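You operate a simulated robot arm through the tools that you are given. There is no shell and no other tool. Be economical: measure what you need, move in short steps, check, and stop when the job is done.

Carry out the task below with a simulated robot arm. There is one attempt and no reset: what you move stays moved.

JOB
Unclamp and clear the nest, swap its green pin for the red one and turn the model knob to 3.
Fine: the flange goes on the table, the green pin in the free socket.
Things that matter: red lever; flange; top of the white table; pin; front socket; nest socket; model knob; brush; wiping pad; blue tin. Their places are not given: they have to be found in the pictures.

The check looks at the end state, three seconds after you hand in, the way a careful person would. Anything else that was tipped, shoved, dropped, spilled or broken makes it a failure.

ROBOT AND FRAMES
A 7-joint arm with a two-finger parallel gripper, fixed in place. Base frame: the origin is at the foot of the arm, x ahead of it, y to its left, z up; the work surface is at about z = 860. Readings come in mm, rad, newtons and seconds.
With the tool pointing down near the work surface it reaches from about 240 to 680 mm from the base axis. Its first joint turns from -1.152 to 1.152 rad. Payload 2.4 kg.
The tool frame sits at the grasp point between the pads (the TCP): z along the fingers, y along the line on which they close. The tips reach 30 mm beyond it. The gripper opens to 94 mm. The fingers are 28 mm wide and 10 mm thick; the gripper's body (50 by 96 mm) begins 55 mm behind the TCP.
Orientation is told as [roll, pitch, yaw] about the base's x, y, z axes, in that order, counted from this pose: with the fingers straight down and closing along the base's y, the tool's x points along the base's -x, its y along +y and its z along -z.

CONTROLS
- The arm moves only by the tool jog_arm. Its argument "targets" is a list of rows, each a list of 7 numbers: the shift along the tool's x, y, z in units of 40 mm (1.0 is 40 mm), then the turn, a rotation vector about the tool's x, y, z in units of 4 degrees (1.0 is 4 degrees), then the finger opening in mm, from 0 to 94. In form: [[x, y, z, wx, wy, wz, claw], ...]. A call has 1 to 10 rows; each row shifts and turns the commanded pose from where the row before left it, along the tool's axes as they then stand. A call with a number of a shift or a turn outside -1 to 1 is refused whole. Rows are played at 5 a second. More than 50 mm and 0.15 rad between two rows, or a gripper value outside its range, and nothing of the call is played. Where a pose cannot be reached the arm comes as near as it can. A force on the tool above 70 N (or 10 N above the force at the start of the call, whichever is more), or a blocked arm, ends the call early, and 0.2 s more pass. The fingers move at their own pace (about 153 mm/s each) and stop on an object; they squeeze with about 30 N. The grip force told is the motor's: it shows also when the fingers shut on nothing. Time passes only in rows, and 0.2 s behind the last, so rows that do not move let the fingers close. The reply holds the time, the measured pose of the TCP, the force on the tool along the base axes, the opening and the grip force, in the units named above and with some noise, and new pictures: "show" is both (left out), scene, wrist or none.
- Cameras (640 x 400 px; columns grow to the right, rows downward): "scene" is fixed at [38, 473.8, 1443.7]; the picture's right is [-0.76, -0.65, 0.00], its down [-0.37, 0.43, -0.82] and it looks along [0.54, -0.62, -0.57] (base axes); focal length 375 px, centre (320, 200). "wrist" rides on the gripper at [-37, 0, -58] in the tool frame; the picture's right is [0.00, -1.00, 0.00], its down [0.97, 0.00, -0.24] and it looks along [0.24, 0.00, 0.97] (tool axes); focal length 218 px, centre (320, 200).
- point_at(camera, pixels): there is no depth. For up to 12 entries [column, row, z] of the newest picture of that camera ("zoom" is the newest enlarged one), the place [x, y] in the base frame at which the ray of that pixel passes the height z, good to about 3 mm. The clock stands still meanwhile.
- inspect(camera, box): a new picture of the part [left, top, right, bottom] of that camera's present view, enlarged. The clock stands still meanwhile.
- finish_job(): hands the job in; it is judged then, once.

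Keep the steps short. Do not move on a guess: measure, check each grasp and each placing, and mend mistakes. In all there are 80 turns and 150 pictures (those below and enlarged ones count). Leave the gripper open and the arm clear of the work at the hand-in unless told otherwise, and finish with a single line.

The tools are called by a JSON object that holds its "fn" and its "kwargs". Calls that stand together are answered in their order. jog_arm: Moves the arm, as the interface text tells. Its arguments: {"type":"object","properties":{"targets":{"type":"array"},"show":{"type":"string","enum":["both","scene","wrist","none"]}},"required":["targets"]} The other tools are called the same way: point_at (camera, pixels) gives the place at which the rays of pixels pass given heights; inspect (camera, box) takes an enlarged picture of a part of a camera's view; finish_job () hands the job in.

At the start:

```text
clock: 0.0
eef_pos: [433.5, 175.8, 1202.3]
ee_rot: [-0.001, 0.0, 0.0]
wrist_force: [-0.3, 1.4, 0.2]
width: 94.0
finger_force: 0.1
```

scene: 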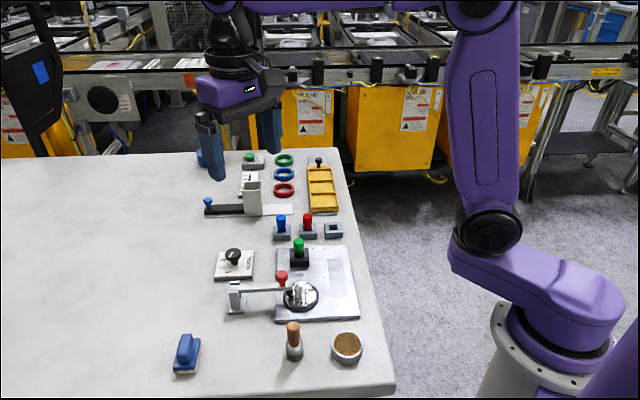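
wrist: 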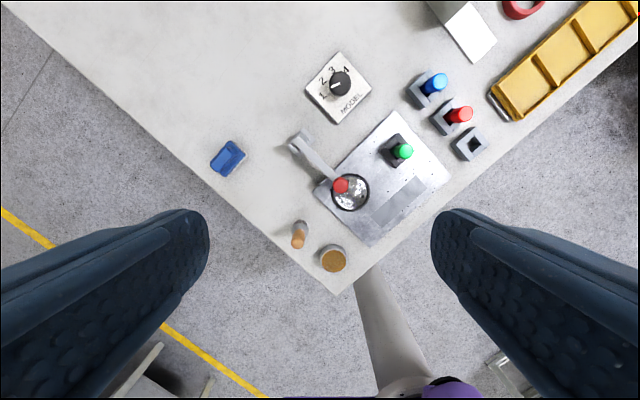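

I see the nest plate with clamp (red lever) over a round flange, the green pin in the nest socket, blue and red pins in sockets, and a free socket. First I enlarge the views.

{"fn": "inspect", "kwargs": {"camera": "scene", "box": [200, 230, 400, 380]}}

{"fn": "inspect", "kwargs": {"camera": "wrist", "box": [200, 40, 500, 280]}}

{"fn": "point_at", "kwargs": {"camera": "wrist", "pixels": [[350, 192, 880], [403, 151, 900], [340, 84, 880], [470, 144, 870], [460, 114, 900], [436, 82, 900], [342, 185, 920], [295, 145, 900], [228, 158, 880], [299, 235, 900], [333, 259, 880]]}}

```text
2.67 times, centred on (300, 305) of scene
```

zoom: 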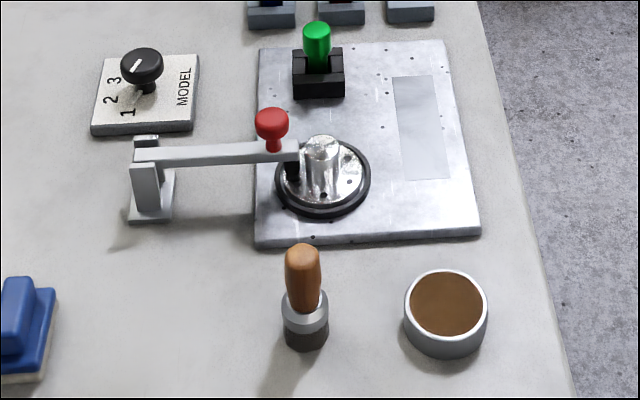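

```text
1.67 times, centred on (350, 160) of wrist
```

zoom: 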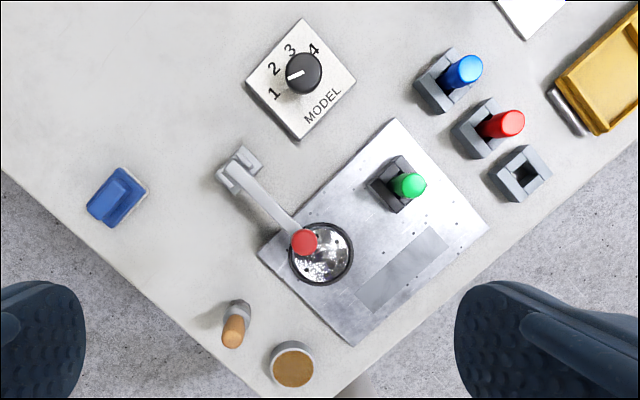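

```text
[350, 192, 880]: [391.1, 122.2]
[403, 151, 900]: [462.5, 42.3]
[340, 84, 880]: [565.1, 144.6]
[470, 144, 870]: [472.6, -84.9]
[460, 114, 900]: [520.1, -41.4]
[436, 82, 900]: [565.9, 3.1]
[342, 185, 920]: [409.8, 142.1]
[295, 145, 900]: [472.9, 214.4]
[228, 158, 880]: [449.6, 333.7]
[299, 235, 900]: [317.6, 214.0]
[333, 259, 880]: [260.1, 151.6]
```

To get heights I intersect the rays from both cameras for the same features.

{"fn": "point_at", "kwargs": {"camera": "scene", "pixels": [[282, 276, 900], [282, 276, 920], [282, 276, 940], [299, 244, 900], [299, 244, 920], [307, 219, 900], [307, 219, 920], [233, 256, 880], [233, 256, 900], [334, 229, 880], [300, 297, 880], [300, 297, 900]]}}

{"fn": "point_at", "kwargs": {"camera": "wrist", "pixels": [[342, 185, 900], [342, 185, 940], [403, 151, 920], [460, 114, 920], [340, 84, 900], [350, 192, 900], [371, 172, 870], [470, 144, 880], [345, 105, 870], [396, 110, 865], [450, 185, 865], [372, 245, 865]]}}

```text
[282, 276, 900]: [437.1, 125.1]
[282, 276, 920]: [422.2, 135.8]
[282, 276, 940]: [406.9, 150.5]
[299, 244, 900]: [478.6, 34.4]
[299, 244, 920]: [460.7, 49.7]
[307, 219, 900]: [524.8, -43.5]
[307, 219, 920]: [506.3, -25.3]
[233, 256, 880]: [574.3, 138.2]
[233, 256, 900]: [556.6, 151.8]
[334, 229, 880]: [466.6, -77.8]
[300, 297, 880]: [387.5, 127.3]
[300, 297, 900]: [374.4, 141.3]
```

```text
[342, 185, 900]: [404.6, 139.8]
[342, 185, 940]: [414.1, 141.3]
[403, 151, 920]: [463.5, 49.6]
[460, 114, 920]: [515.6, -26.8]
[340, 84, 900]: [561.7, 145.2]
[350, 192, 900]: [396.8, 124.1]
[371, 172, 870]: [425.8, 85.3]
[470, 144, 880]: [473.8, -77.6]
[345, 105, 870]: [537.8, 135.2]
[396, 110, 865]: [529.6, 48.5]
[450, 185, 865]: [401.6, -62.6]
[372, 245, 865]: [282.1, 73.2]
```

Workpieces are turned about 41°. I turn the gripper by 40° and come down 100 mm for a closer look.

{"fn": "jog_arm", "kwargs": {"targets": [[0, 0, 0.25, 0, 0, -1, 94], [0, 0, 0.25, 0, 0, -1, 94], [0, 0, 0.25, 0, 0, -1, 94], [0, 0, 0.25, 0, 0, -1, 94], [0, 0, 0.25, 0, 0, -1, 94], [0, 0, 0.25, 0, 0, -1, 94], [0, 0, 0.25, 0, 0, -1, 94], [0, 0, 0.25, 0, 0, -1, 94], [0, 0, 0.25, 0, 0, -1, 94], [0, 0, 0.25, 0, 0, -1, 94]], "show": "both"}}

```text
clock: 2.2
eef_pos: [433.2, 174.6, 1102.6]
ee_rot: [0.0, 0.001, 0.7]
wrist_force: [0.6, -1.2, 0.3]
width: 93.8
finger_force: 0.1
```

scene: 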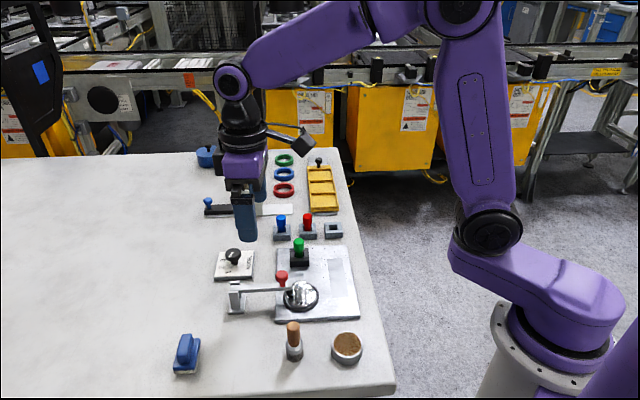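
wrist: 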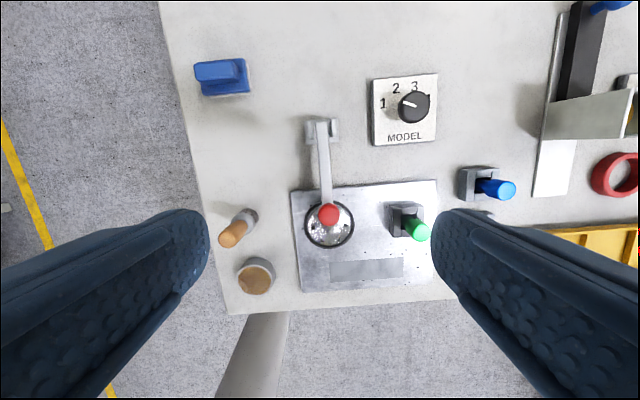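

{"fn": "inspect", "kwargs": {"camera": "wrist", "box": [220, 60, 520, 300]}}

{"fn": "point_at", "kwargs": {"camera": "wrist", "pixels": [[328, 214, 930], [328, 214, 920], [319, 130, 900], [330, 226, 880], [418, 230, 920], [291, 192, 868], [437, 180, 868], [302, 293, 868], [414, 106, 890], [413, 108, 880], [405, 222, 880]]}}

{"fn": "point_at", "kwargs": {"camera": "scene", "pixels": [[282, 276, 930], [236, 289, 880], [236, 289, 900], [236, 312, 860], [275, 290, 900], [275, 290, 920]]}}

```text
1.67 times, centred on (370, 180) of wrist
```

zoom: 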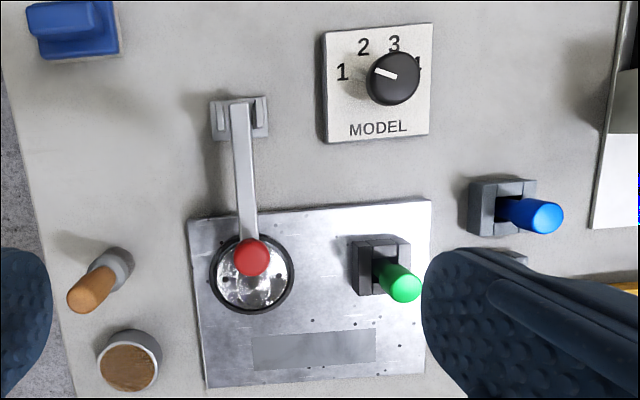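

```text
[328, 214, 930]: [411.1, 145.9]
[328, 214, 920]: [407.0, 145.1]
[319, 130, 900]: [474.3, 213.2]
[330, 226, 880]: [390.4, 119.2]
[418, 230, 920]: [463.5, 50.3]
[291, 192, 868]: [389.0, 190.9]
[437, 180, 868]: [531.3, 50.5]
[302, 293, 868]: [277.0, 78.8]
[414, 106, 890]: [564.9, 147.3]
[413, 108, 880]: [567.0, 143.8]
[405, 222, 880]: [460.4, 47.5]
```

```text
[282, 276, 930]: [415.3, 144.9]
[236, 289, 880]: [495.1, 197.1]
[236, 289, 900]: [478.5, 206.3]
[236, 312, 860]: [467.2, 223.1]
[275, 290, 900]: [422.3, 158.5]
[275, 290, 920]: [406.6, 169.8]
```

Lever: hinge ≈ (474,210,905), knob ≈ (411,145,928), yaw 45°. I move above the knob at yaw 45°.

{"fn": "jog_arm", "kwargs": {"targets": [[0.45, -0.11, 0.7, 0, 0, 0, 70], [0.45, -0.11, 0.7, 0, 0, 0, 60], [0, 0, 0.7, 0, 0, -0.6, 60], [0, 0, 0.4, 0, 0, -0.6, 60], [0, 0, 0, 0, 0, 0, 60]]}}

```text
clock: 3.4
eef_pos: [412.0, 146.7, 1001.8]
ee_rot: [0.001, 0.001, 0.785]
wrist_force: [-0.6, 0.2, -0.1]
width: 60.3
finger_force: 0.0
```

scene: 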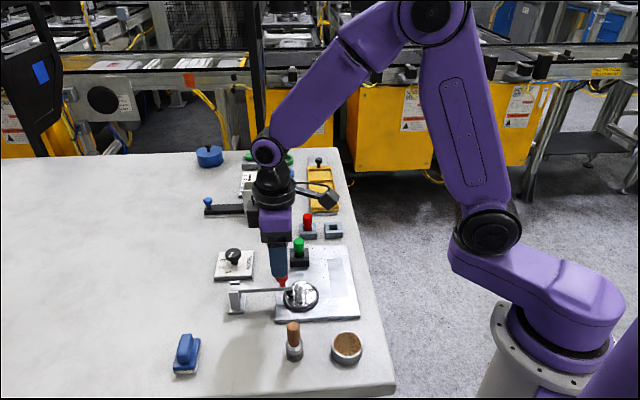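
wrist: 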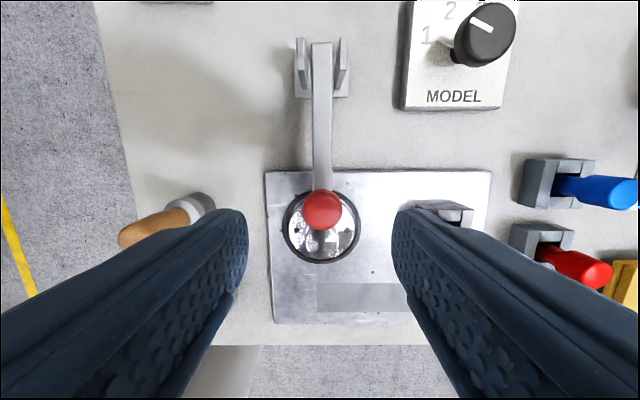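

The knob (322,210) is centred between the fingers. I check its position and the hinge.

{"fn": "point_at", "kwargs": {"camera": "wrist", "pixels": [[322, 210, 930], [322, 210, 925], [321, 65, 905], [321, 90, 860], [322, 247, 890], [350, 228, 880]]}}

{"fn": "inspect", "kwargs": {"camera": "scene", "box": [210, 240, 340, 330]}}

```text
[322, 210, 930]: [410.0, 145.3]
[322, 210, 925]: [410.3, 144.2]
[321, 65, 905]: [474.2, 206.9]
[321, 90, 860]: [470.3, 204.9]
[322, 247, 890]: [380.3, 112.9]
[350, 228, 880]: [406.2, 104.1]
```

```text
4.44 times, centred on (275, 285) of scene
```

zoom: 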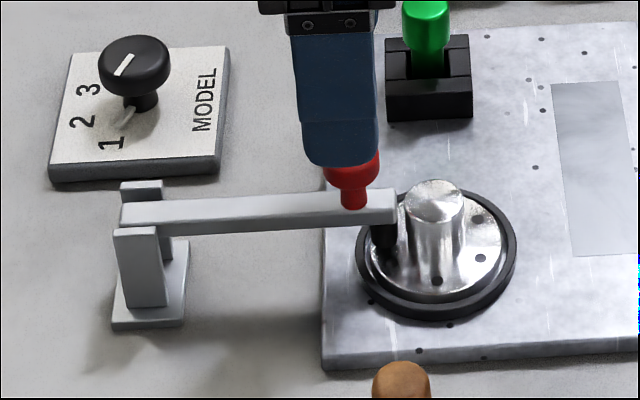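

Come down 56 mm (tips at about z 916, around the knob head) and close.

{"fn": "jog_arm", "kwargs": {"targets": [[0.03, 0, 0.7, 0, 0, 0, 60], [0.03, 0, 0.7, 0, 0, 0, 60], [0, 0, 0, 0, 0, 0, 60], [0, 0, 0, 0, 0, 0, 10], [0, 0, 0, 0, 0, 0, 10], [0, 0, 0, 0, 0, 0, 10]]}}

```text
clock: 4.8
eef_pos: [411.9, 143.9, 945.4]
ee_rot: [-0.001, 0.001, 0.782]
wrist_force: [9.5, -7.1, -5.8]
width: 23.3
finger_force: 45.1
```

scene: 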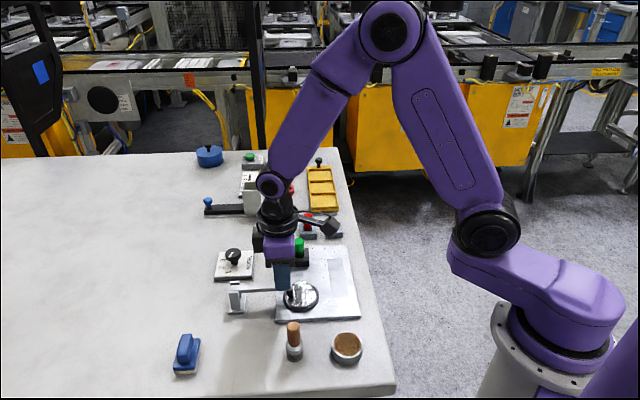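
wrist: 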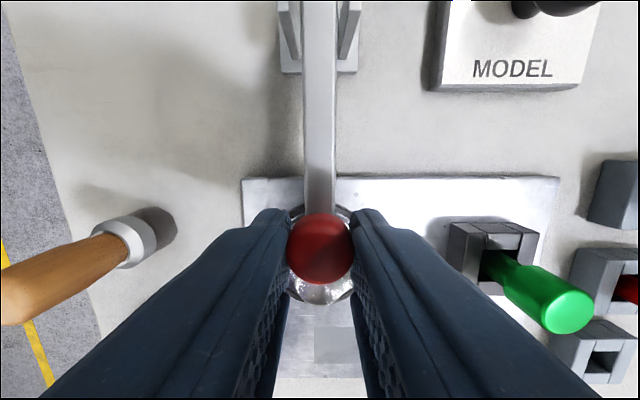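

Knob held (23.3 mm). Lift along the arc about the hinge (R≈93 mm), first 48°.

{"fn": "jog_arm", "kwargs": {"targets": [[-0.168, 0, -0.455, 0, 0, 0, 10], [-0.26, 0, -0.41, 0, 0, 0, 10], [-0.34, 0, -0.347, 0, 0, 0, 10], [-0.4, 0, -0.27, 0, 0, 0, 10]]}}

```text
clock: 5.8
eef_pos: [442.5, 173.4, 1005.3]
ee_rot: [0.0, 0.004, 0.783]
wrist_force: [-1.0, -19.7, -2.9]
width: 23.6
finger_force: 44.7
```

scene: 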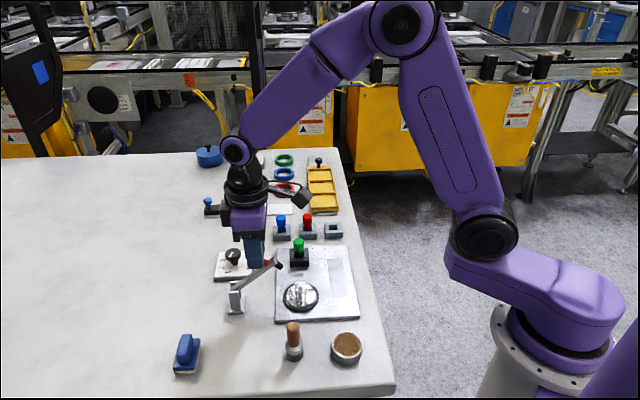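
wrist: 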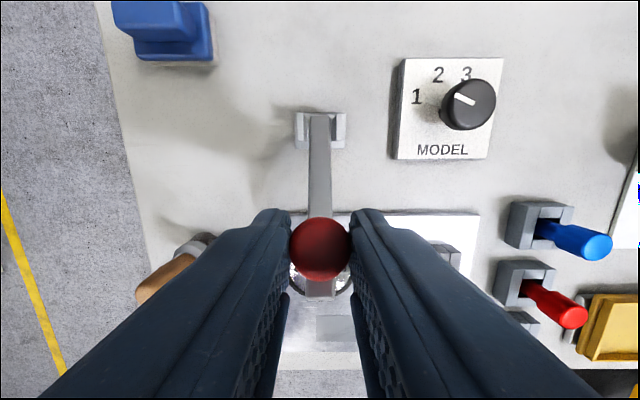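

Lever follows. Continue the arc to about 100° of lift.

{"fn": "jog_arm", "kwargs": {"targets": [[-0.45, -0.02, -0.18, 0, 0, 0, 10], [-0.478, 0, -0.083, 0, 0, 0, 10], [-0.485, 0, 0.02, 0, 0, 0, 10], [-0.47, 0, 0.12, 0, 0, 0, 10], [-0.21, 0, 0.09, 0, 0, 0, 10], [0, 0, 0, 0, 0, 0, 10]]}}

```text
clock: 7.2
eef_pos: [504.4, 235.1, 1007.8]
ee_rot: [-0.002, 0.0, 0.784]
wrist_force: [1.2, 0.6, 0.5]
width: 10.0
finger_force: 0.1
```

scene: 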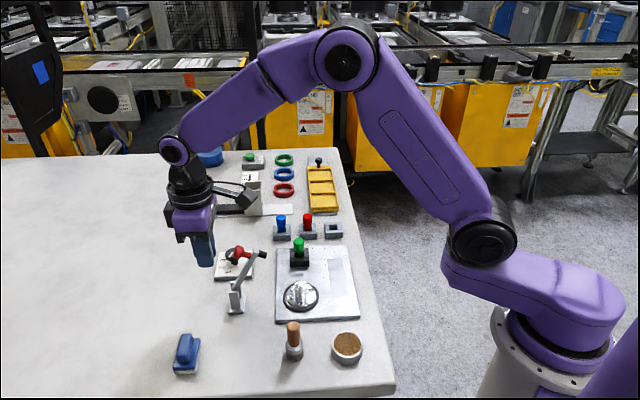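
wrist: 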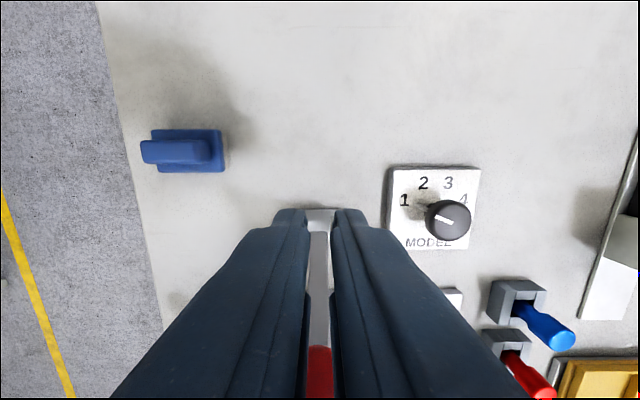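

The knob slipped out, but the lever stays up. Look closer.

{"fn": "inspect", "kwargs": {"camera": "scene", "box": [180, 200, 340, 330]}}

{"fn": "point_at", "kwargs": {"camera": "scene", "pixels": [[240, 253, 960], [240, 253, 980], [240, 253, 1000], [261, 255, 980], [261, 255, 1000], [236, 289, 900]]}}

```text
3.08 times, centred on (260, 265) of scene
```

zoom: 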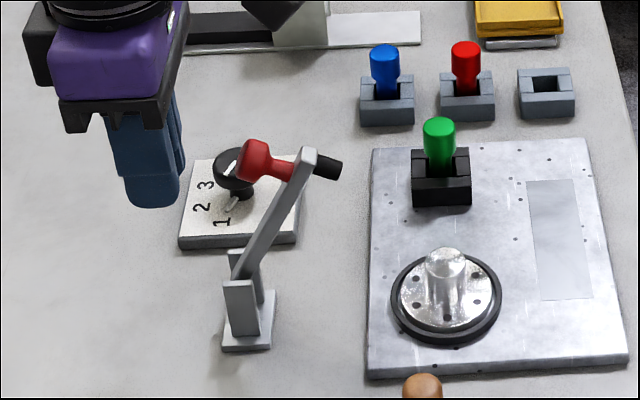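

```text
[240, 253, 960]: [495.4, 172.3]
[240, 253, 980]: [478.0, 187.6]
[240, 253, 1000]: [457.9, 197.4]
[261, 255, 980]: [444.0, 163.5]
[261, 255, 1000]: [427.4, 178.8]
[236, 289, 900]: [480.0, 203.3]
```

Knob now ≈ (462,195,996), lever about 65° up. I go over it to the flange side and push the lever further back with closed fingers.

{"fn": "jog_arm", "kwargs": {"targets": [[0, 0, -1, 0, 0, 0, 0], [0, 0, -1, 0, 0, 0, 0], [1, 0.05, 0, 0, 0, 0, 0], [1, 0, 0, 0, 0, 0, 0], [1, 0, 0, 0, 0, 0, 0], [0.5, 0, 0, 0, 0, 0, 0], [0, 0, 1, 0, 0, 0, 0], [0, 0, 1, 0, 0, 0, 0], [0, 0, 0.1, 0, 0, 0, 0]]}}

```text
clock: 9.2
eef_pos: [401.4, 138.5, 1002.7]
ee_rot: [-0.002, 0.0, 0.781]
wrist_force: [0.1, -0.3, -0.5]
width: 0.2
finger_force: 29.7
```

scene: 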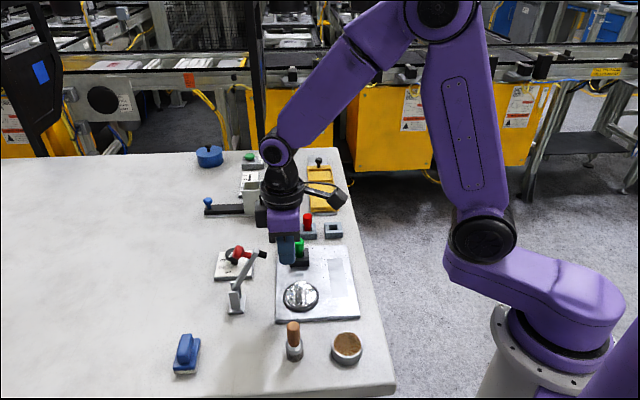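
wrist: 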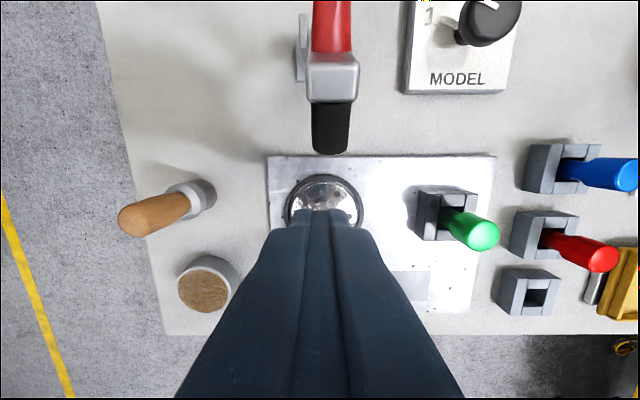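

Foot (330,130) is in line with the fingers. Push toward the hinge, 80 mm.

{"fn": "jog_arm", "kwargs": {"targets": [[-0.5, -0.03, 0, 0, 0, 0, 0], [-0.3, 0, 0, 0, 0, 0, 0], [-0.3, 0, 0, 0, 0, 0, 0], [-0.3, 0, 0, 0, 0, 0, 0], [-0.3, 0, 0, 0, 0, 0, 0], [-0.3, 0, 0, 0, 0, 0, 0], [-0.15, 0, 0, 0, 0, 0, 0]]}}

```text
clock: 9.9
eef_pos: [417.9, 151.2, 999.9]
ee_rot: [0.012, 0.046, 0.777]
wrist_force: [-7.7, -7.8, 3.5]
width: 0.0
finger_force: 29.6
stopped in row 3: the force on the tool passed its limit (the readings are from after the stop); the commanded pose is now the measured one
```

scene: 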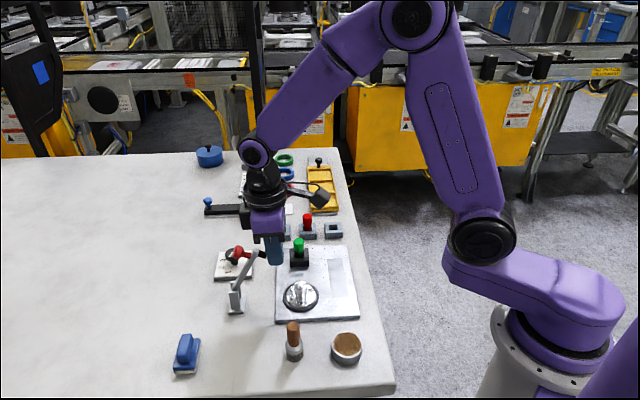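
wrist: 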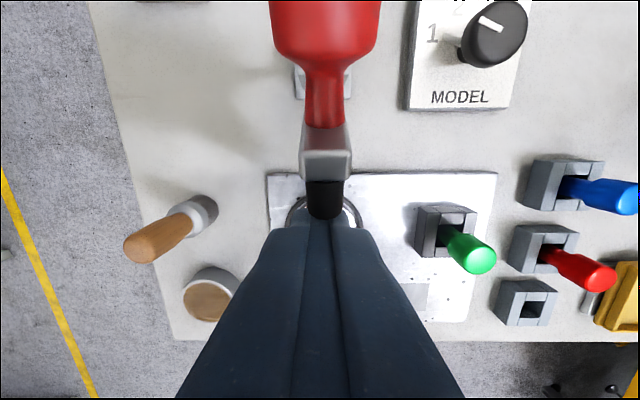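

Force limit: the lever is at its end stop, so it is fully open. I back off, straighten the tool and rise for a look at the flange.

{"fn": "jog_arm", "kwargs": {"targets": [[0.5, 0, 0, 0, 0, 0, 0], [0.5, 0, -0.5, 0.17, -0.66, 0.1, 0], [0.5, 0, -0.5, 0, 0, 0, 40], [0, 0, 0, 0, 0, 0, 70]]}}

```text
clock: 10.9
eef_pos: [377.4, 111.2, 1041.6]
ee_rot: [-0.001, -0.006, 0.77]
wrist_force: [0.1, 0.1, -0.1]
width: 70.4
finger_force: 0.0
```

scene: 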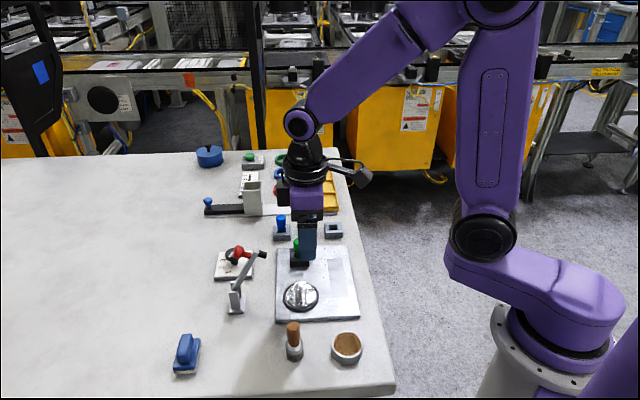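
wrist: 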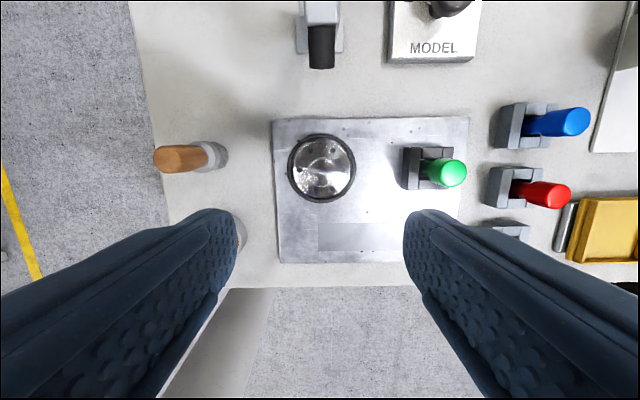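

{"fn": "inspect", "kwargs": {"camera": "wrist", "box": [260, 110, 390, 210]}}

{"fn": "inspect", "kwargs": {"camera": "scene", "box": [260, 260, 340, 320]}}

{"fn": "point_at", "kwargs": {"camera": "wrist", "pixels": [[321, 168, 870], [321, 168, 880], [287, 168, 870], [356, 168, 870], [321, 202, 870], [321, 135, 870], [408, 165, 880]]}}

{"fn": "point_at", "kwargs": {"camera": "scene", "pixels": [[300, 298, 870], [300, 287, 900], [300, 287, 910], [282, 298, 870], [318, 298, 870]]}}

```text
4.00 times, centred on (325, 160) of wrist
```

zoom: 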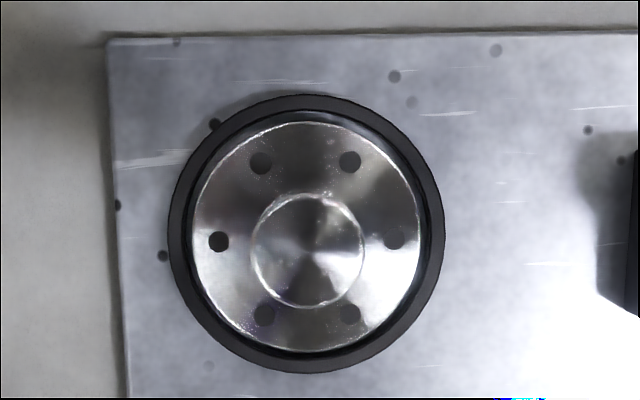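

```text
6.67 times, centred on (300, 290) of scene
```

zoom: 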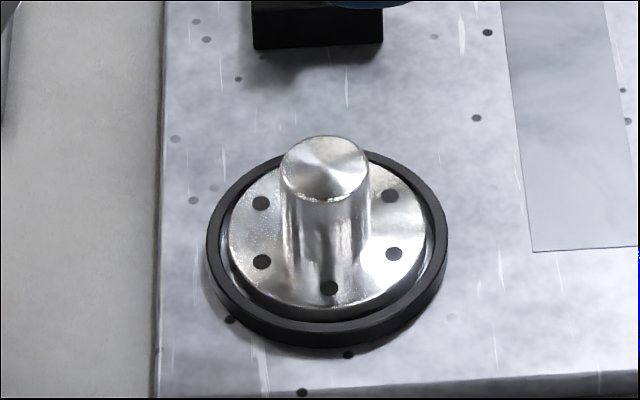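

```text
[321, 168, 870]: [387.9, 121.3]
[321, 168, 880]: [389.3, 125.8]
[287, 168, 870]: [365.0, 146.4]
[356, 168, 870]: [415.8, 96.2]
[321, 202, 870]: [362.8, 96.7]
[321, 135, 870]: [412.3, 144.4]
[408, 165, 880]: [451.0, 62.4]
```

```text
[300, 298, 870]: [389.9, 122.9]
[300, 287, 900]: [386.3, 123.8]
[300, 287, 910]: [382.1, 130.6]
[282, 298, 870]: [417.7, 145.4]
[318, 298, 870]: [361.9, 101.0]
```

Flange boss centre ≈ (388,122), top z≈900, Ø≈27. To keep the gripper away from the raised lever I turn to yaw ≈ 0.26 and centre over it.

{"fn": "jog_arm", "kwargs": {"targets": [[0, 0, 0, 0, 0, 0.92, 60], [0, 0, 0, 0, 0, 0.92, 60], [0, 0, 0, 0, 0, 0.92, 60], [0, 0, 0, 0, 0, 0.92, 60], [0, 0, 0, 0, 0, 0.92, 60], [0, 0, 0, 0, 0, 0.92, 60], [0, 0, 0, 0, 0, 0.92, 60], [0, 0, 0, 0.0, 0.08, 0.92, 60], [-0.326, 0.19, 0.5, 0, 0, 0, 60], [0, 0, 0, 0, 0, 0, 60]]}}

```text
clock: 13.1
eef_pos: [388.1, 122.7, 1022.1]
ee_rot: [0.003, 0.001, 0.253]
wrist_force: [0.2, -0.1, -0.3]
width: 60.2
finger_force: 0.1
```

scene: 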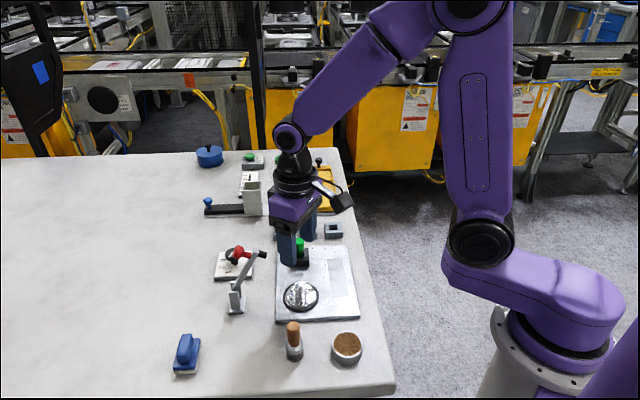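
wrist: 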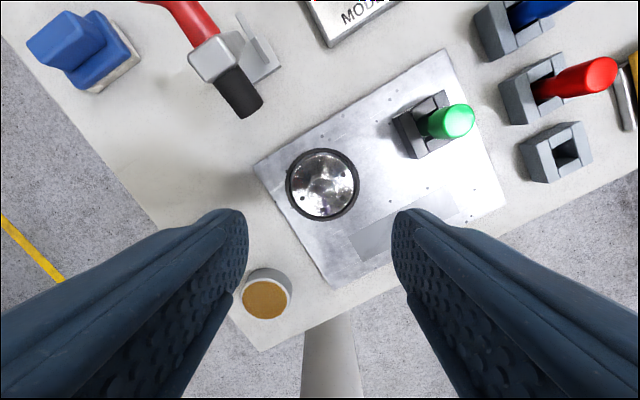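

Boss centred (323,185). Descend 110 mm with opening 60.

{"fn": "jog_arm", "kwargs": {"targets": [[0, 0, 0.7, 0, 0, 0, 60], [0, 0, 0.7, 0, 0, 0, 60], [0, 0, 0.7, 0, 0, 0, 60], [0, 0, 0.65, 0, 0, 0, 60], [0, 0, 0, 0, 0, 0, 60]]}}

```text
clock: 14.3
eef_pos: [388.5, 122.1, 912.3]
ee_rot: [0.002, 0.0, 0.256]
wrist_force: [0.2, -0.4, -0.7]
width: 59.9
finger_force: 0.1
```

scene: 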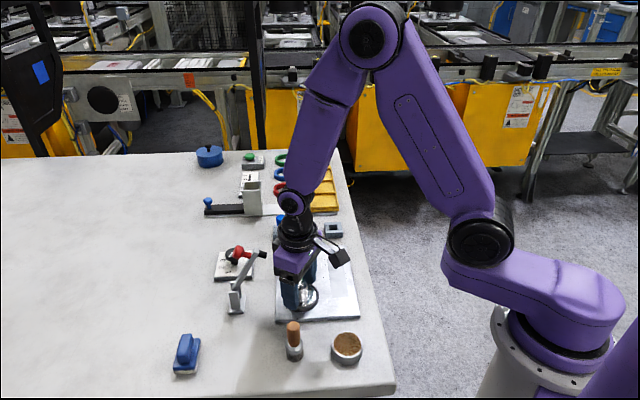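
wrist: 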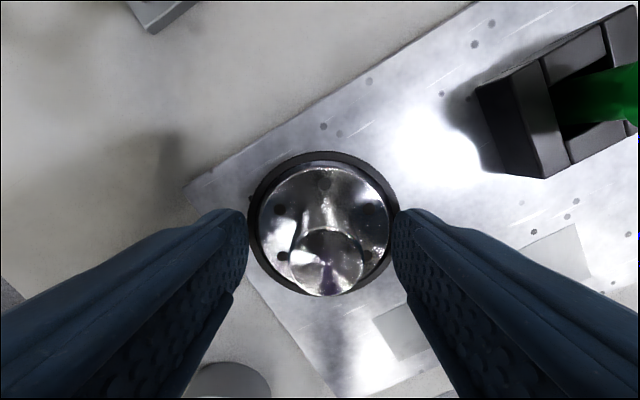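

{"fn": "point_at", "kwargs": {"camera": "wrist", "pixels": [[325, 262, 900], [325, 262, 905], [325, 262, 895], [325, 225, 876], [288, 262, 900], [364, 262, 900]]}}

{"fn": "jog_arm", "kwargs": {"targets": [[0, 0, 0, 0, 0, 0, 15], [0, 0, 0, 0, 0, 0, 15], [0, 0, 0, 0, 0, 0, 15]]}}

```text
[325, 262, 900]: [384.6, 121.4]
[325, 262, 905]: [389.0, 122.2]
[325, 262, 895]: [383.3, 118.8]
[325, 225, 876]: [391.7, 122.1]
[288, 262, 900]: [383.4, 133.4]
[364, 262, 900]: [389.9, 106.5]
```

```text
clock: 15.1
eef_pos: [389.4, 121.6, 911.9]
ee_rot: [0.002, 0.0, 0.255]
wrist_force: [4.0, -5.5, -1.3]
width: 25.1
finger_force: 30.0
```

scene: 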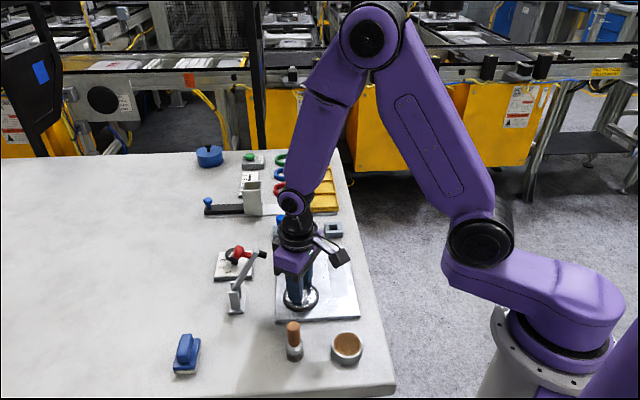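
wrist: 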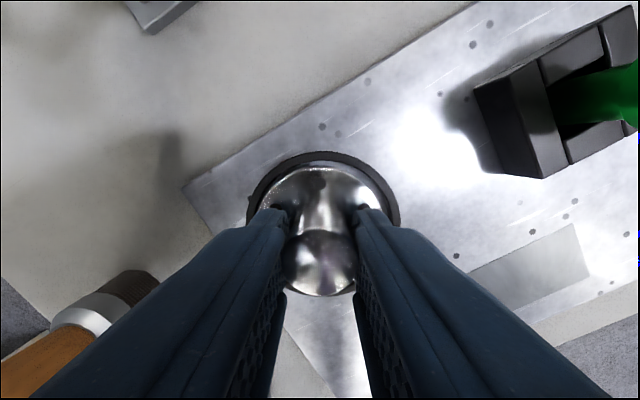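

Boss held (25.1 mm). Lift straight up.

{"fn": "jog_arm", "kwargs": {"targets": [[0, 0, -0.3, 0, 0, 0, 15], [0, 0, -0.5, 0, 0, 0, 15], [0, 0, -0.8, 0, 0, 0, 15], [0, 0, -0.8, 0, 0, 0, 15], [0, 0, -1, 0, 0, 0, 15], [0, 0, -1, 0, 0, 0, 15]]}}

```text
clock: 16.5
eef_pos: [387.2, 122.2, 1087.4]
ee_rot: [0.001, 0.001, 0.256]
wrist_force: [0.2, -0.2, -2.3]
width: 25.1
finger_force: 30.4
```

scene: 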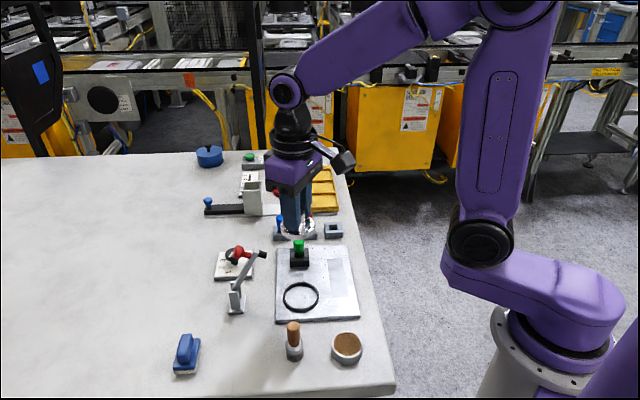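
wrist: 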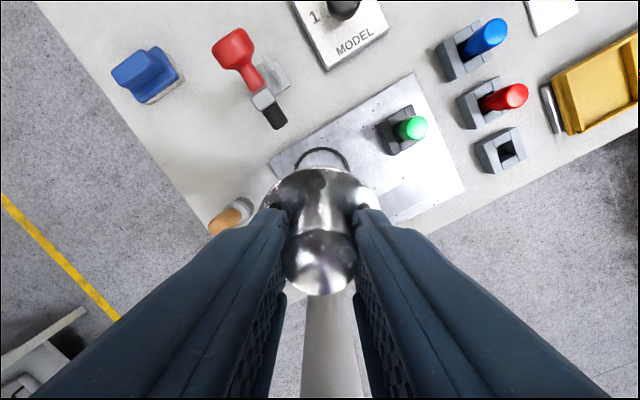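

Flange is out. Carry it over to the free table spot near (540,285).

{"fn": "jog_arm", "kwargs": {"targets": [[-0.788, 0.495, -0.2, 0, 0, 0, 15], [-0.788, 0.495, 0, 0, 0, 0, 15], [-0.788, 0.495, 0, 0, 0, 0, 15], [-0.788, 0.495, 0, 0, 0, 0, 15], [-0.788, 0.495, 0, 0, 0, 0, 15], [-0.788, 0.495, 0, 0, 0, 0, 15], [0, 0, 0.5, 0, 0, 0, 15], [0, 0, 0.5, 0, 0, 0, 15]]}}

```text
clock: 18.3
eef_pos: [540.9, 286.6, 1056.2]
ee_rot: [0.001, 0.002, 0.257]
wrist_force: [-0.1, -0.4, -3.4]
width: 25.3
finger_force: 29.9
```

scene: 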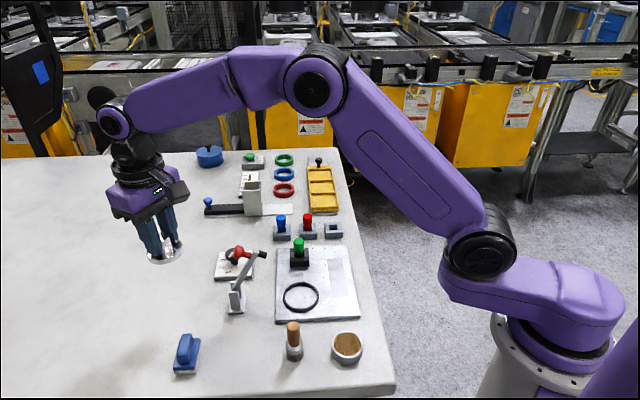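
wrist: 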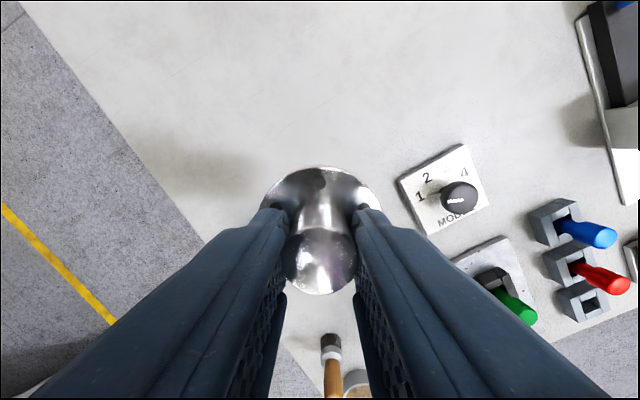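

Spot is clear. Descend to just above the table.

{"fn": "jog_arm", "kwargs": {"targets": [[0, 0, 0.9, 0, 0, 0, 15], [0, 0, 0.9, 0, 0, 0, 15], [0, 0, 0.9, 0, 0, 0, 15], [0, 0, 0.7, 0, 0, 0, 15], [0, 0, 0.15, 0, 0, 0, 15], [0, 0, 0, 0, 0, 0, 15]]}}

```text
clock: 19.7
eef_pos: [539.4, 285.1, 913.4]
ee_rot: [0.002, 0.001, 0.255]
wrist_force: [0.0, -1.0, -2.6]
width: 24.9
finger_force: 30.0
```

scene: 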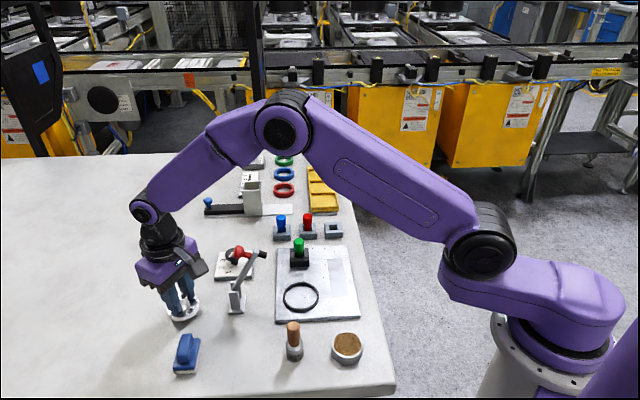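
wrist: 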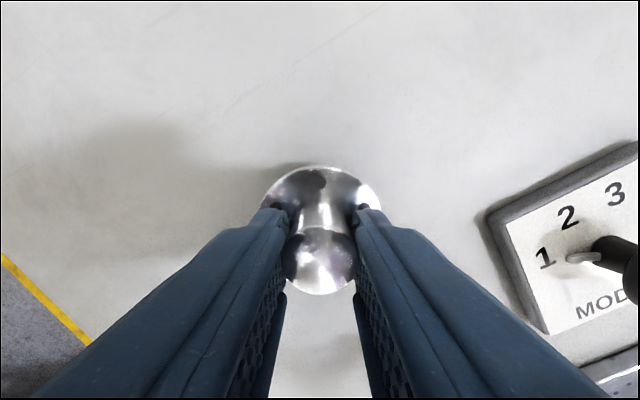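

Small downward steps until contact.

{"fn": "jog_arm", "kwargs": {"targets": [[0, 0, 0.08, 0, 0, 0, 15], [0, 0, 0.08, 0, 0, 0, 15], [0, 0, 0.06, 0, 0, 0, 15], [0, 0, 0, 0, 0, 0, 15]], "show": "scene"}}

```text
clock: 20.7
eef_pos: [540.4, 284.1, 905.3]
ee_rot: [0.003, -0.001, 0.256]
wrist_force: [0.8, -0.2, -2.7]
width: 25.1
finger_force: 29.8
```

scene: 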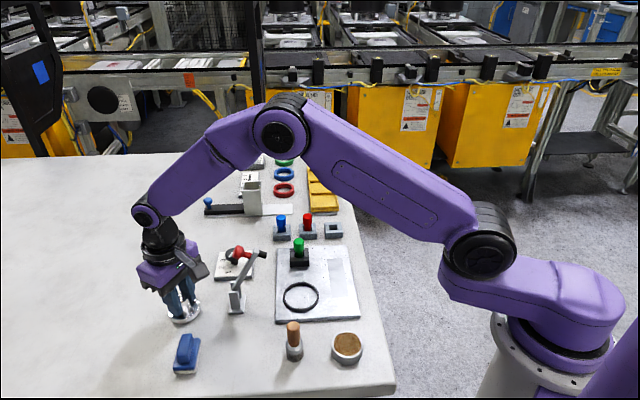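

{"fn": "jog_arm", "kwargs": {"targets": [[0, 0, 0.05, 0, 0, 0, 15], [0, 0, 0.05, 0, 0, 0, 15], [0, 0, 0, 0, 0, 0, 15]], "show": "none"}}

```text
clock: 21.5
eef_pos: [539.9, 285.5, 902.5]
ee_rot: [0.001, -0.002, 0.254]
wrist_force: [-3.6, -3.2, 10.9]
width: 25.1
finger_force: 30.3
```

Contact felt (+11 N). Release and rise.

{"fn": "jog_arm", "kwargs": {"targets": [[0, 0, -0.02, 0, 0, 0, 50], [0, 0, 0, 0, 0, 0, 50], [0, 0, -0.6, 0, 0, 0, 50], [0, 0, -1, 0, 0, 0, 60], [0, 0, -1, 0, 0, 0, 60], [0, 0, -1, 0, 0, 0, 60]]}}

```text
clock: 22.9
eef_pos: [539.1, 285.9, 1048.0]
ee_rot: [0.002, -0.001, 0.256]
wrist_force: [-0.7, -0.3, 0.0]
width: 59.9
finger_force: 0.1
```

scene: 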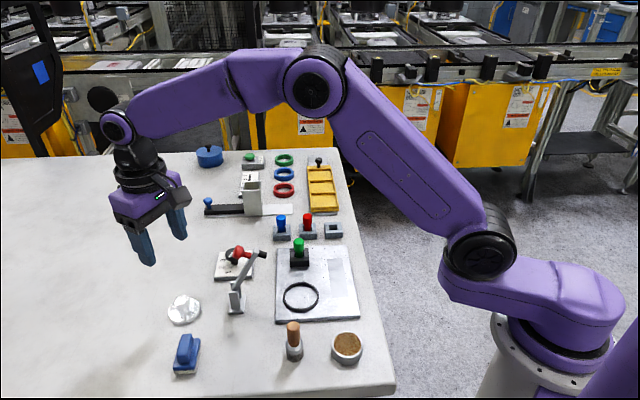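
wrist: 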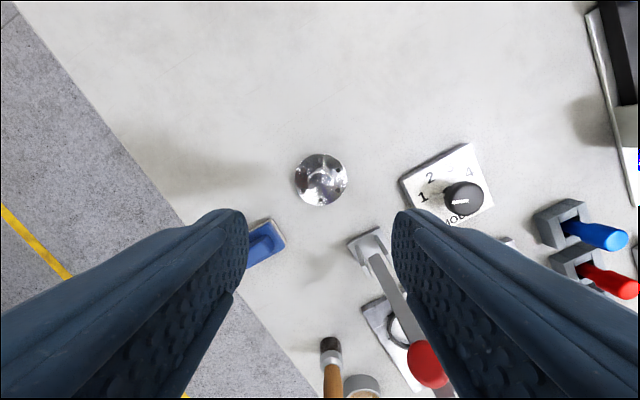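

Flange is flat on the table. Next go above the pin sockets to measure.

{"fn": "jog_arm", "kwargs": {"targets": [[0, 0, -1, 0, 0, 0, 60], [0.396, -0.79, 0, 0, 0, 0, 60], [0.396, -0.79, 0, 0, 0, 0, 60], [0.396, -0.79, 0, 0, 0, 0, 60], [0.396, -0.79, 0, 0, 0, 0, 60], [0.396, -0.79, 0, 0, 0, 0, 60], [0.396, -0.79, 0, 0, 0, 0, 60], [0.396, -0.79, 0, 0, 0, 0, 60], [0.396, -0.79, 0, 0, 0, 0, 60]], "show": "none"}}

{"fn": "jog_arm", "kwargs": {"targets": [[0, 0, 0.2, 0, 0, -0.95, 70], [0, 0, 0.2, 0, 0, -0.95, 80], [0, 0, 0.2, 0, 0, -0.95, 94], [0, 0, 0.2, 0, 0, -0.95, 94], [0, 0, 0.2, 0, 0, -0.95, 94], [0, 0, 0.2, 0, 0, -0.95, 94], [0, 0, 0, 0, 0, -0.95, 94], [0, 0, 0, 0, 0, -0.95, 94], [0, 0, 0, 0, 0, 0, 94]]}}

```text
clock: 24.9
eef_pos: [482.0, 9.5, 1083.8]
ee_rot: [0.003, 0.001, 0.258]
wrist_force: [-1.0, 0.6, 0.8]
width: 60.1
finger_force: 0.1
```

```text
clock: 26.9
eef_pos: [482.7, 8.5, 1036.5]
ee_rot: [0.002, 0.001, 0.788]
wrist_force: [0.2, -0.3, 0.3]
width: 93.9
finger_force: 0.2
```

scene: 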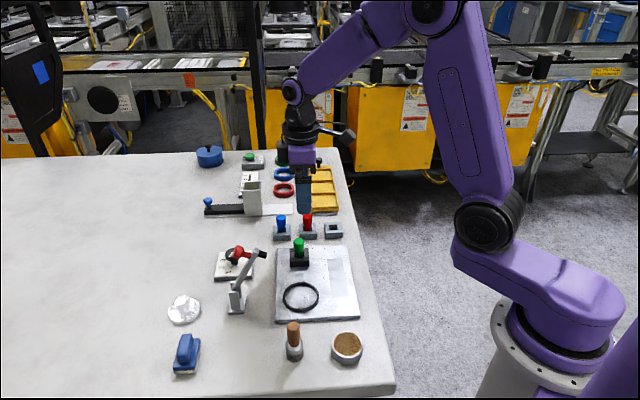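
wrist: 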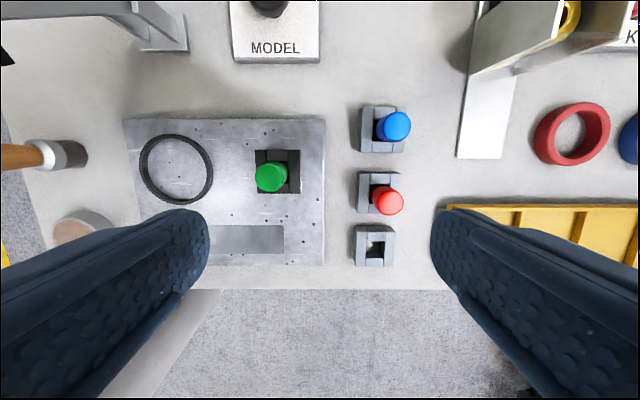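

{"fn": "inspect", "kwargs": {"camera": "wrist", "box": [240, 90, 420, 280]}}

{"fn": "inspect", "kwargs": {"camera": "scene", "box": [260, 200, 360, 275]}}

{"fn": "point_at", "kwargs": {"camera": "wrist", "pixels": [[271, 177, 920], [271, 177, 910], [389, 201, 915], [389, 201, 905], [375, 247, 880], [375, 247, 870], [277, 171, 885], [377, 191, 880]]}}

{"fn": "point_at", "kwargs": {"camera": "scene", "pixels": [[299, 240, 920], [299, 240, 910], [299, 240, 930], [307, 215, 915], [307, 215, 905], [307, 215, 925], [334, 228, 880], [334, 228, 870]]}}

```text
2.11 times, centred on (330, 185) of wrist
```

zoom: 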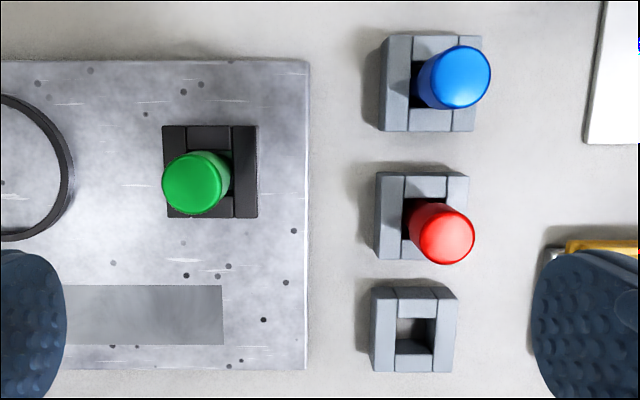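

```text
5.33 times, centred on (310, 238) of scene
```

zoom: 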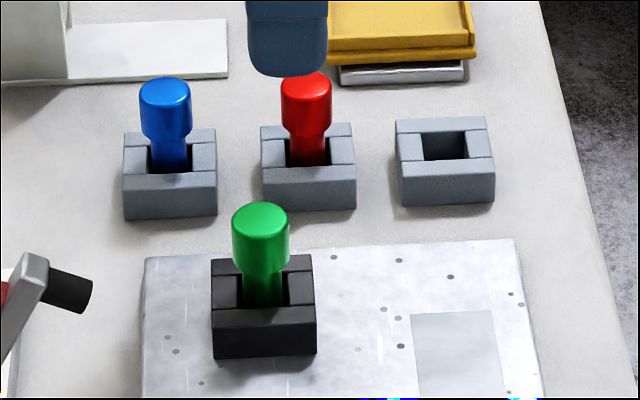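

```text
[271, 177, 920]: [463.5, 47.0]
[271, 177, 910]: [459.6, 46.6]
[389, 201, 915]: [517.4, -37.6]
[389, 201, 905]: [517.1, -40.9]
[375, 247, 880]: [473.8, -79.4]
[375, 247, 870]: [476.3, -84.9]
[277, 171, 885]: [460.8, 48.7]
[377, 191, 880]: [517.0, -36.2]
```

```text
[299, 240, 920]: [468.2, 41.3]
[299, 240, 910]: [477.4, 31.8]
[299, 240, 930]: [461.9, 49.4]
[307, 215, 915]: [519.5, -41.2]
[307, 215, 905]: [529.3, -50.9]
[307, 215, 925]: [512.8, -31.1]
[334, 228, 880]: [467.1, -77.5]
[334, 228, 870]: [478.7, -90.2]
```

Green pin head ≈ (463,48), top z≈925; red ≈ (517,-38), top ≈916; free front socket ≈ (474,-81). Move above the green pin.

{"fn": "jog_arm", "kwargs": {"targets": [[-0.175, 0.52, 0.2, 0, 0, 0, 70], [-0.175, 0.52, 0.5, 0, 0, 0, 50], [0, 0, 0.6, 0, 0, 0, 50], [0, 0, 0, 0, 0, 0, 50]]}}

```text
clock: 27.9
eef_pos: [462.9, 47.5, 985.2]
ee_rot: [-0.001, -0.002, 0.788]
wrist_force: [-0.1, 0.2, -0.2]
width: 50.2
finger_force: 0.0
```

scene: 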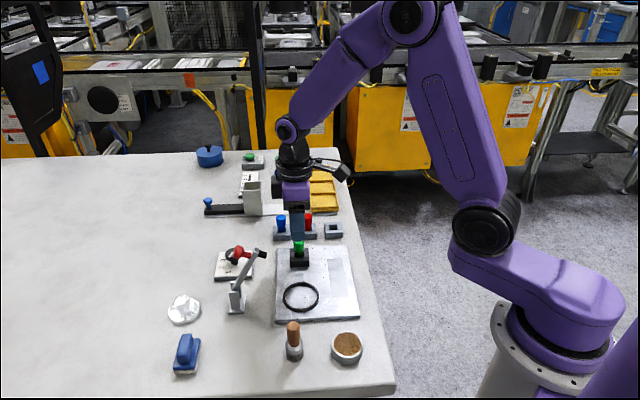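
wrist: 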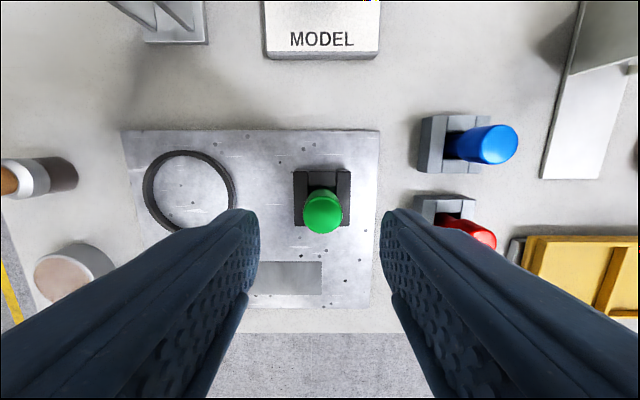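

Green head (322,212) centred. Descend and close.

{"fn": "jog_arm", "kwargs": {"targets": [[0, 0, 0.6, 0, 0, 0, 50], [0, 0, 0.6, 0, 0, 0, 50], [0, 0, 0.35, 0, 0, 0, 50], [0, 0, 0, 0, 0, 0, 50], [0, 0, 0, 0, 0, 0, 10], [0, 0, 0, 0, 0, 0, 10], [0, 0, 0, 0, 0, 0, 10]]}}

{"fn": "inspect", "kwargs": {"camera": "scene", "box": [250, 190, 350, 275]}}

```text
clock: 29.5
eef_pos: [461.8, 47.6, 921.7]
ee_rot: [0.001, 0.0, 0.787]
wrist_force: [-0.2, 0.2, 0.5]
width: 21.6
finger_force: 30.5
```

scene: 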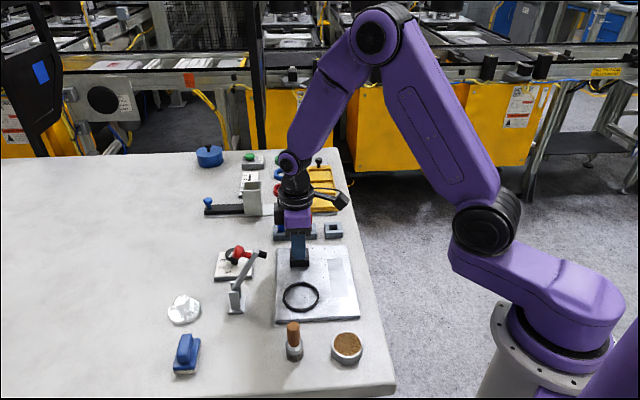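
wrist: 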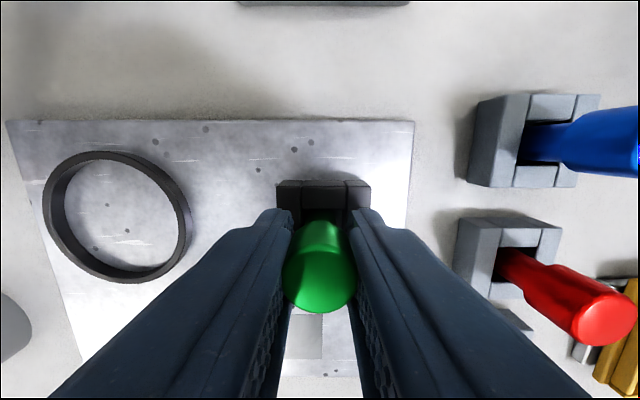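

```text
4.71 times, centred on (300, 232) of scene
```

zoom: 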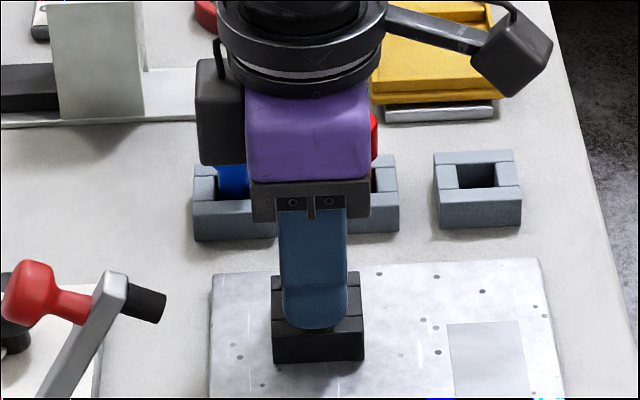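

Held (21.6 mm). Lift straight up; nest seat recorded at TCP (461.8,47.6,921.7).

{"fn": "jog_arm", "kwargs": {"targets": [[0, 0, -0.3, 0, 0, 0, 10], [0, 0, -0.4, 0, 0, 0, 10], [0, 0, -0.7, 0, 0, 0, 10], [0, 0, -0.7, 0, 0, 0, 10], [0, 0, -0.7, 0, 0, 0, 10], [0, 0, 0, 0, 0, 0, 10]]}}

{"fn": "inspect", "kwargs": {"camera": "scene", "box": [250, 170, 350, 275]}}

```text
clock: 30.9
eef_pos: [463.3, 47.3, 1035.7]
ee_rot: [0.002, 0.002, 0.786]
wrist_force: [-0.3, 0.2, -0.7]
width: 21.5
finger_force: 30.4
```

scene: 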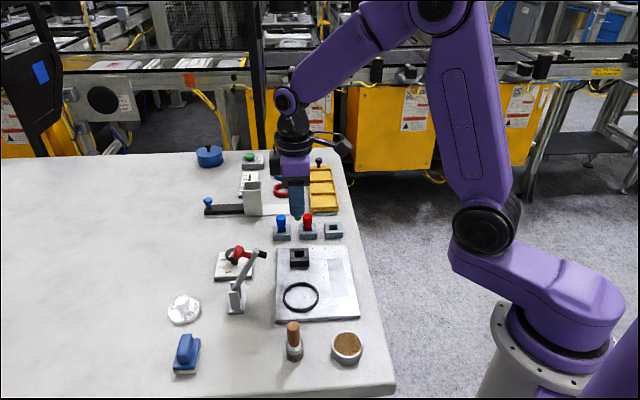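
wrist: 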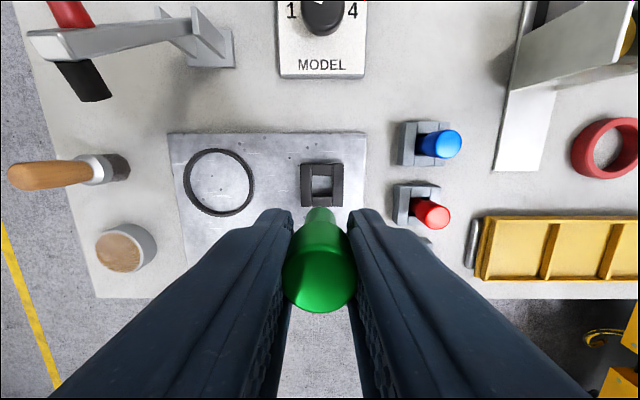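

```text
3.81 times, centred on (300, 222) of scene
```

zoom: 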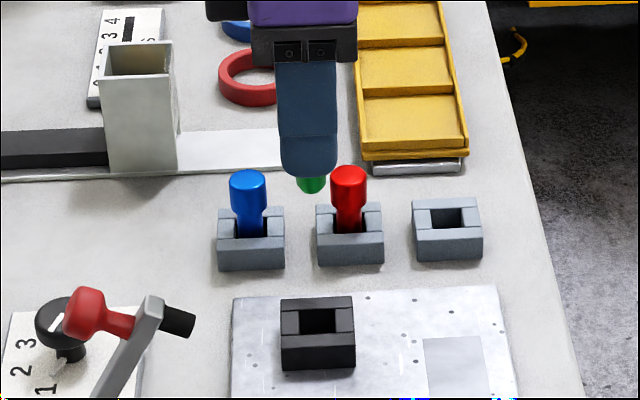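

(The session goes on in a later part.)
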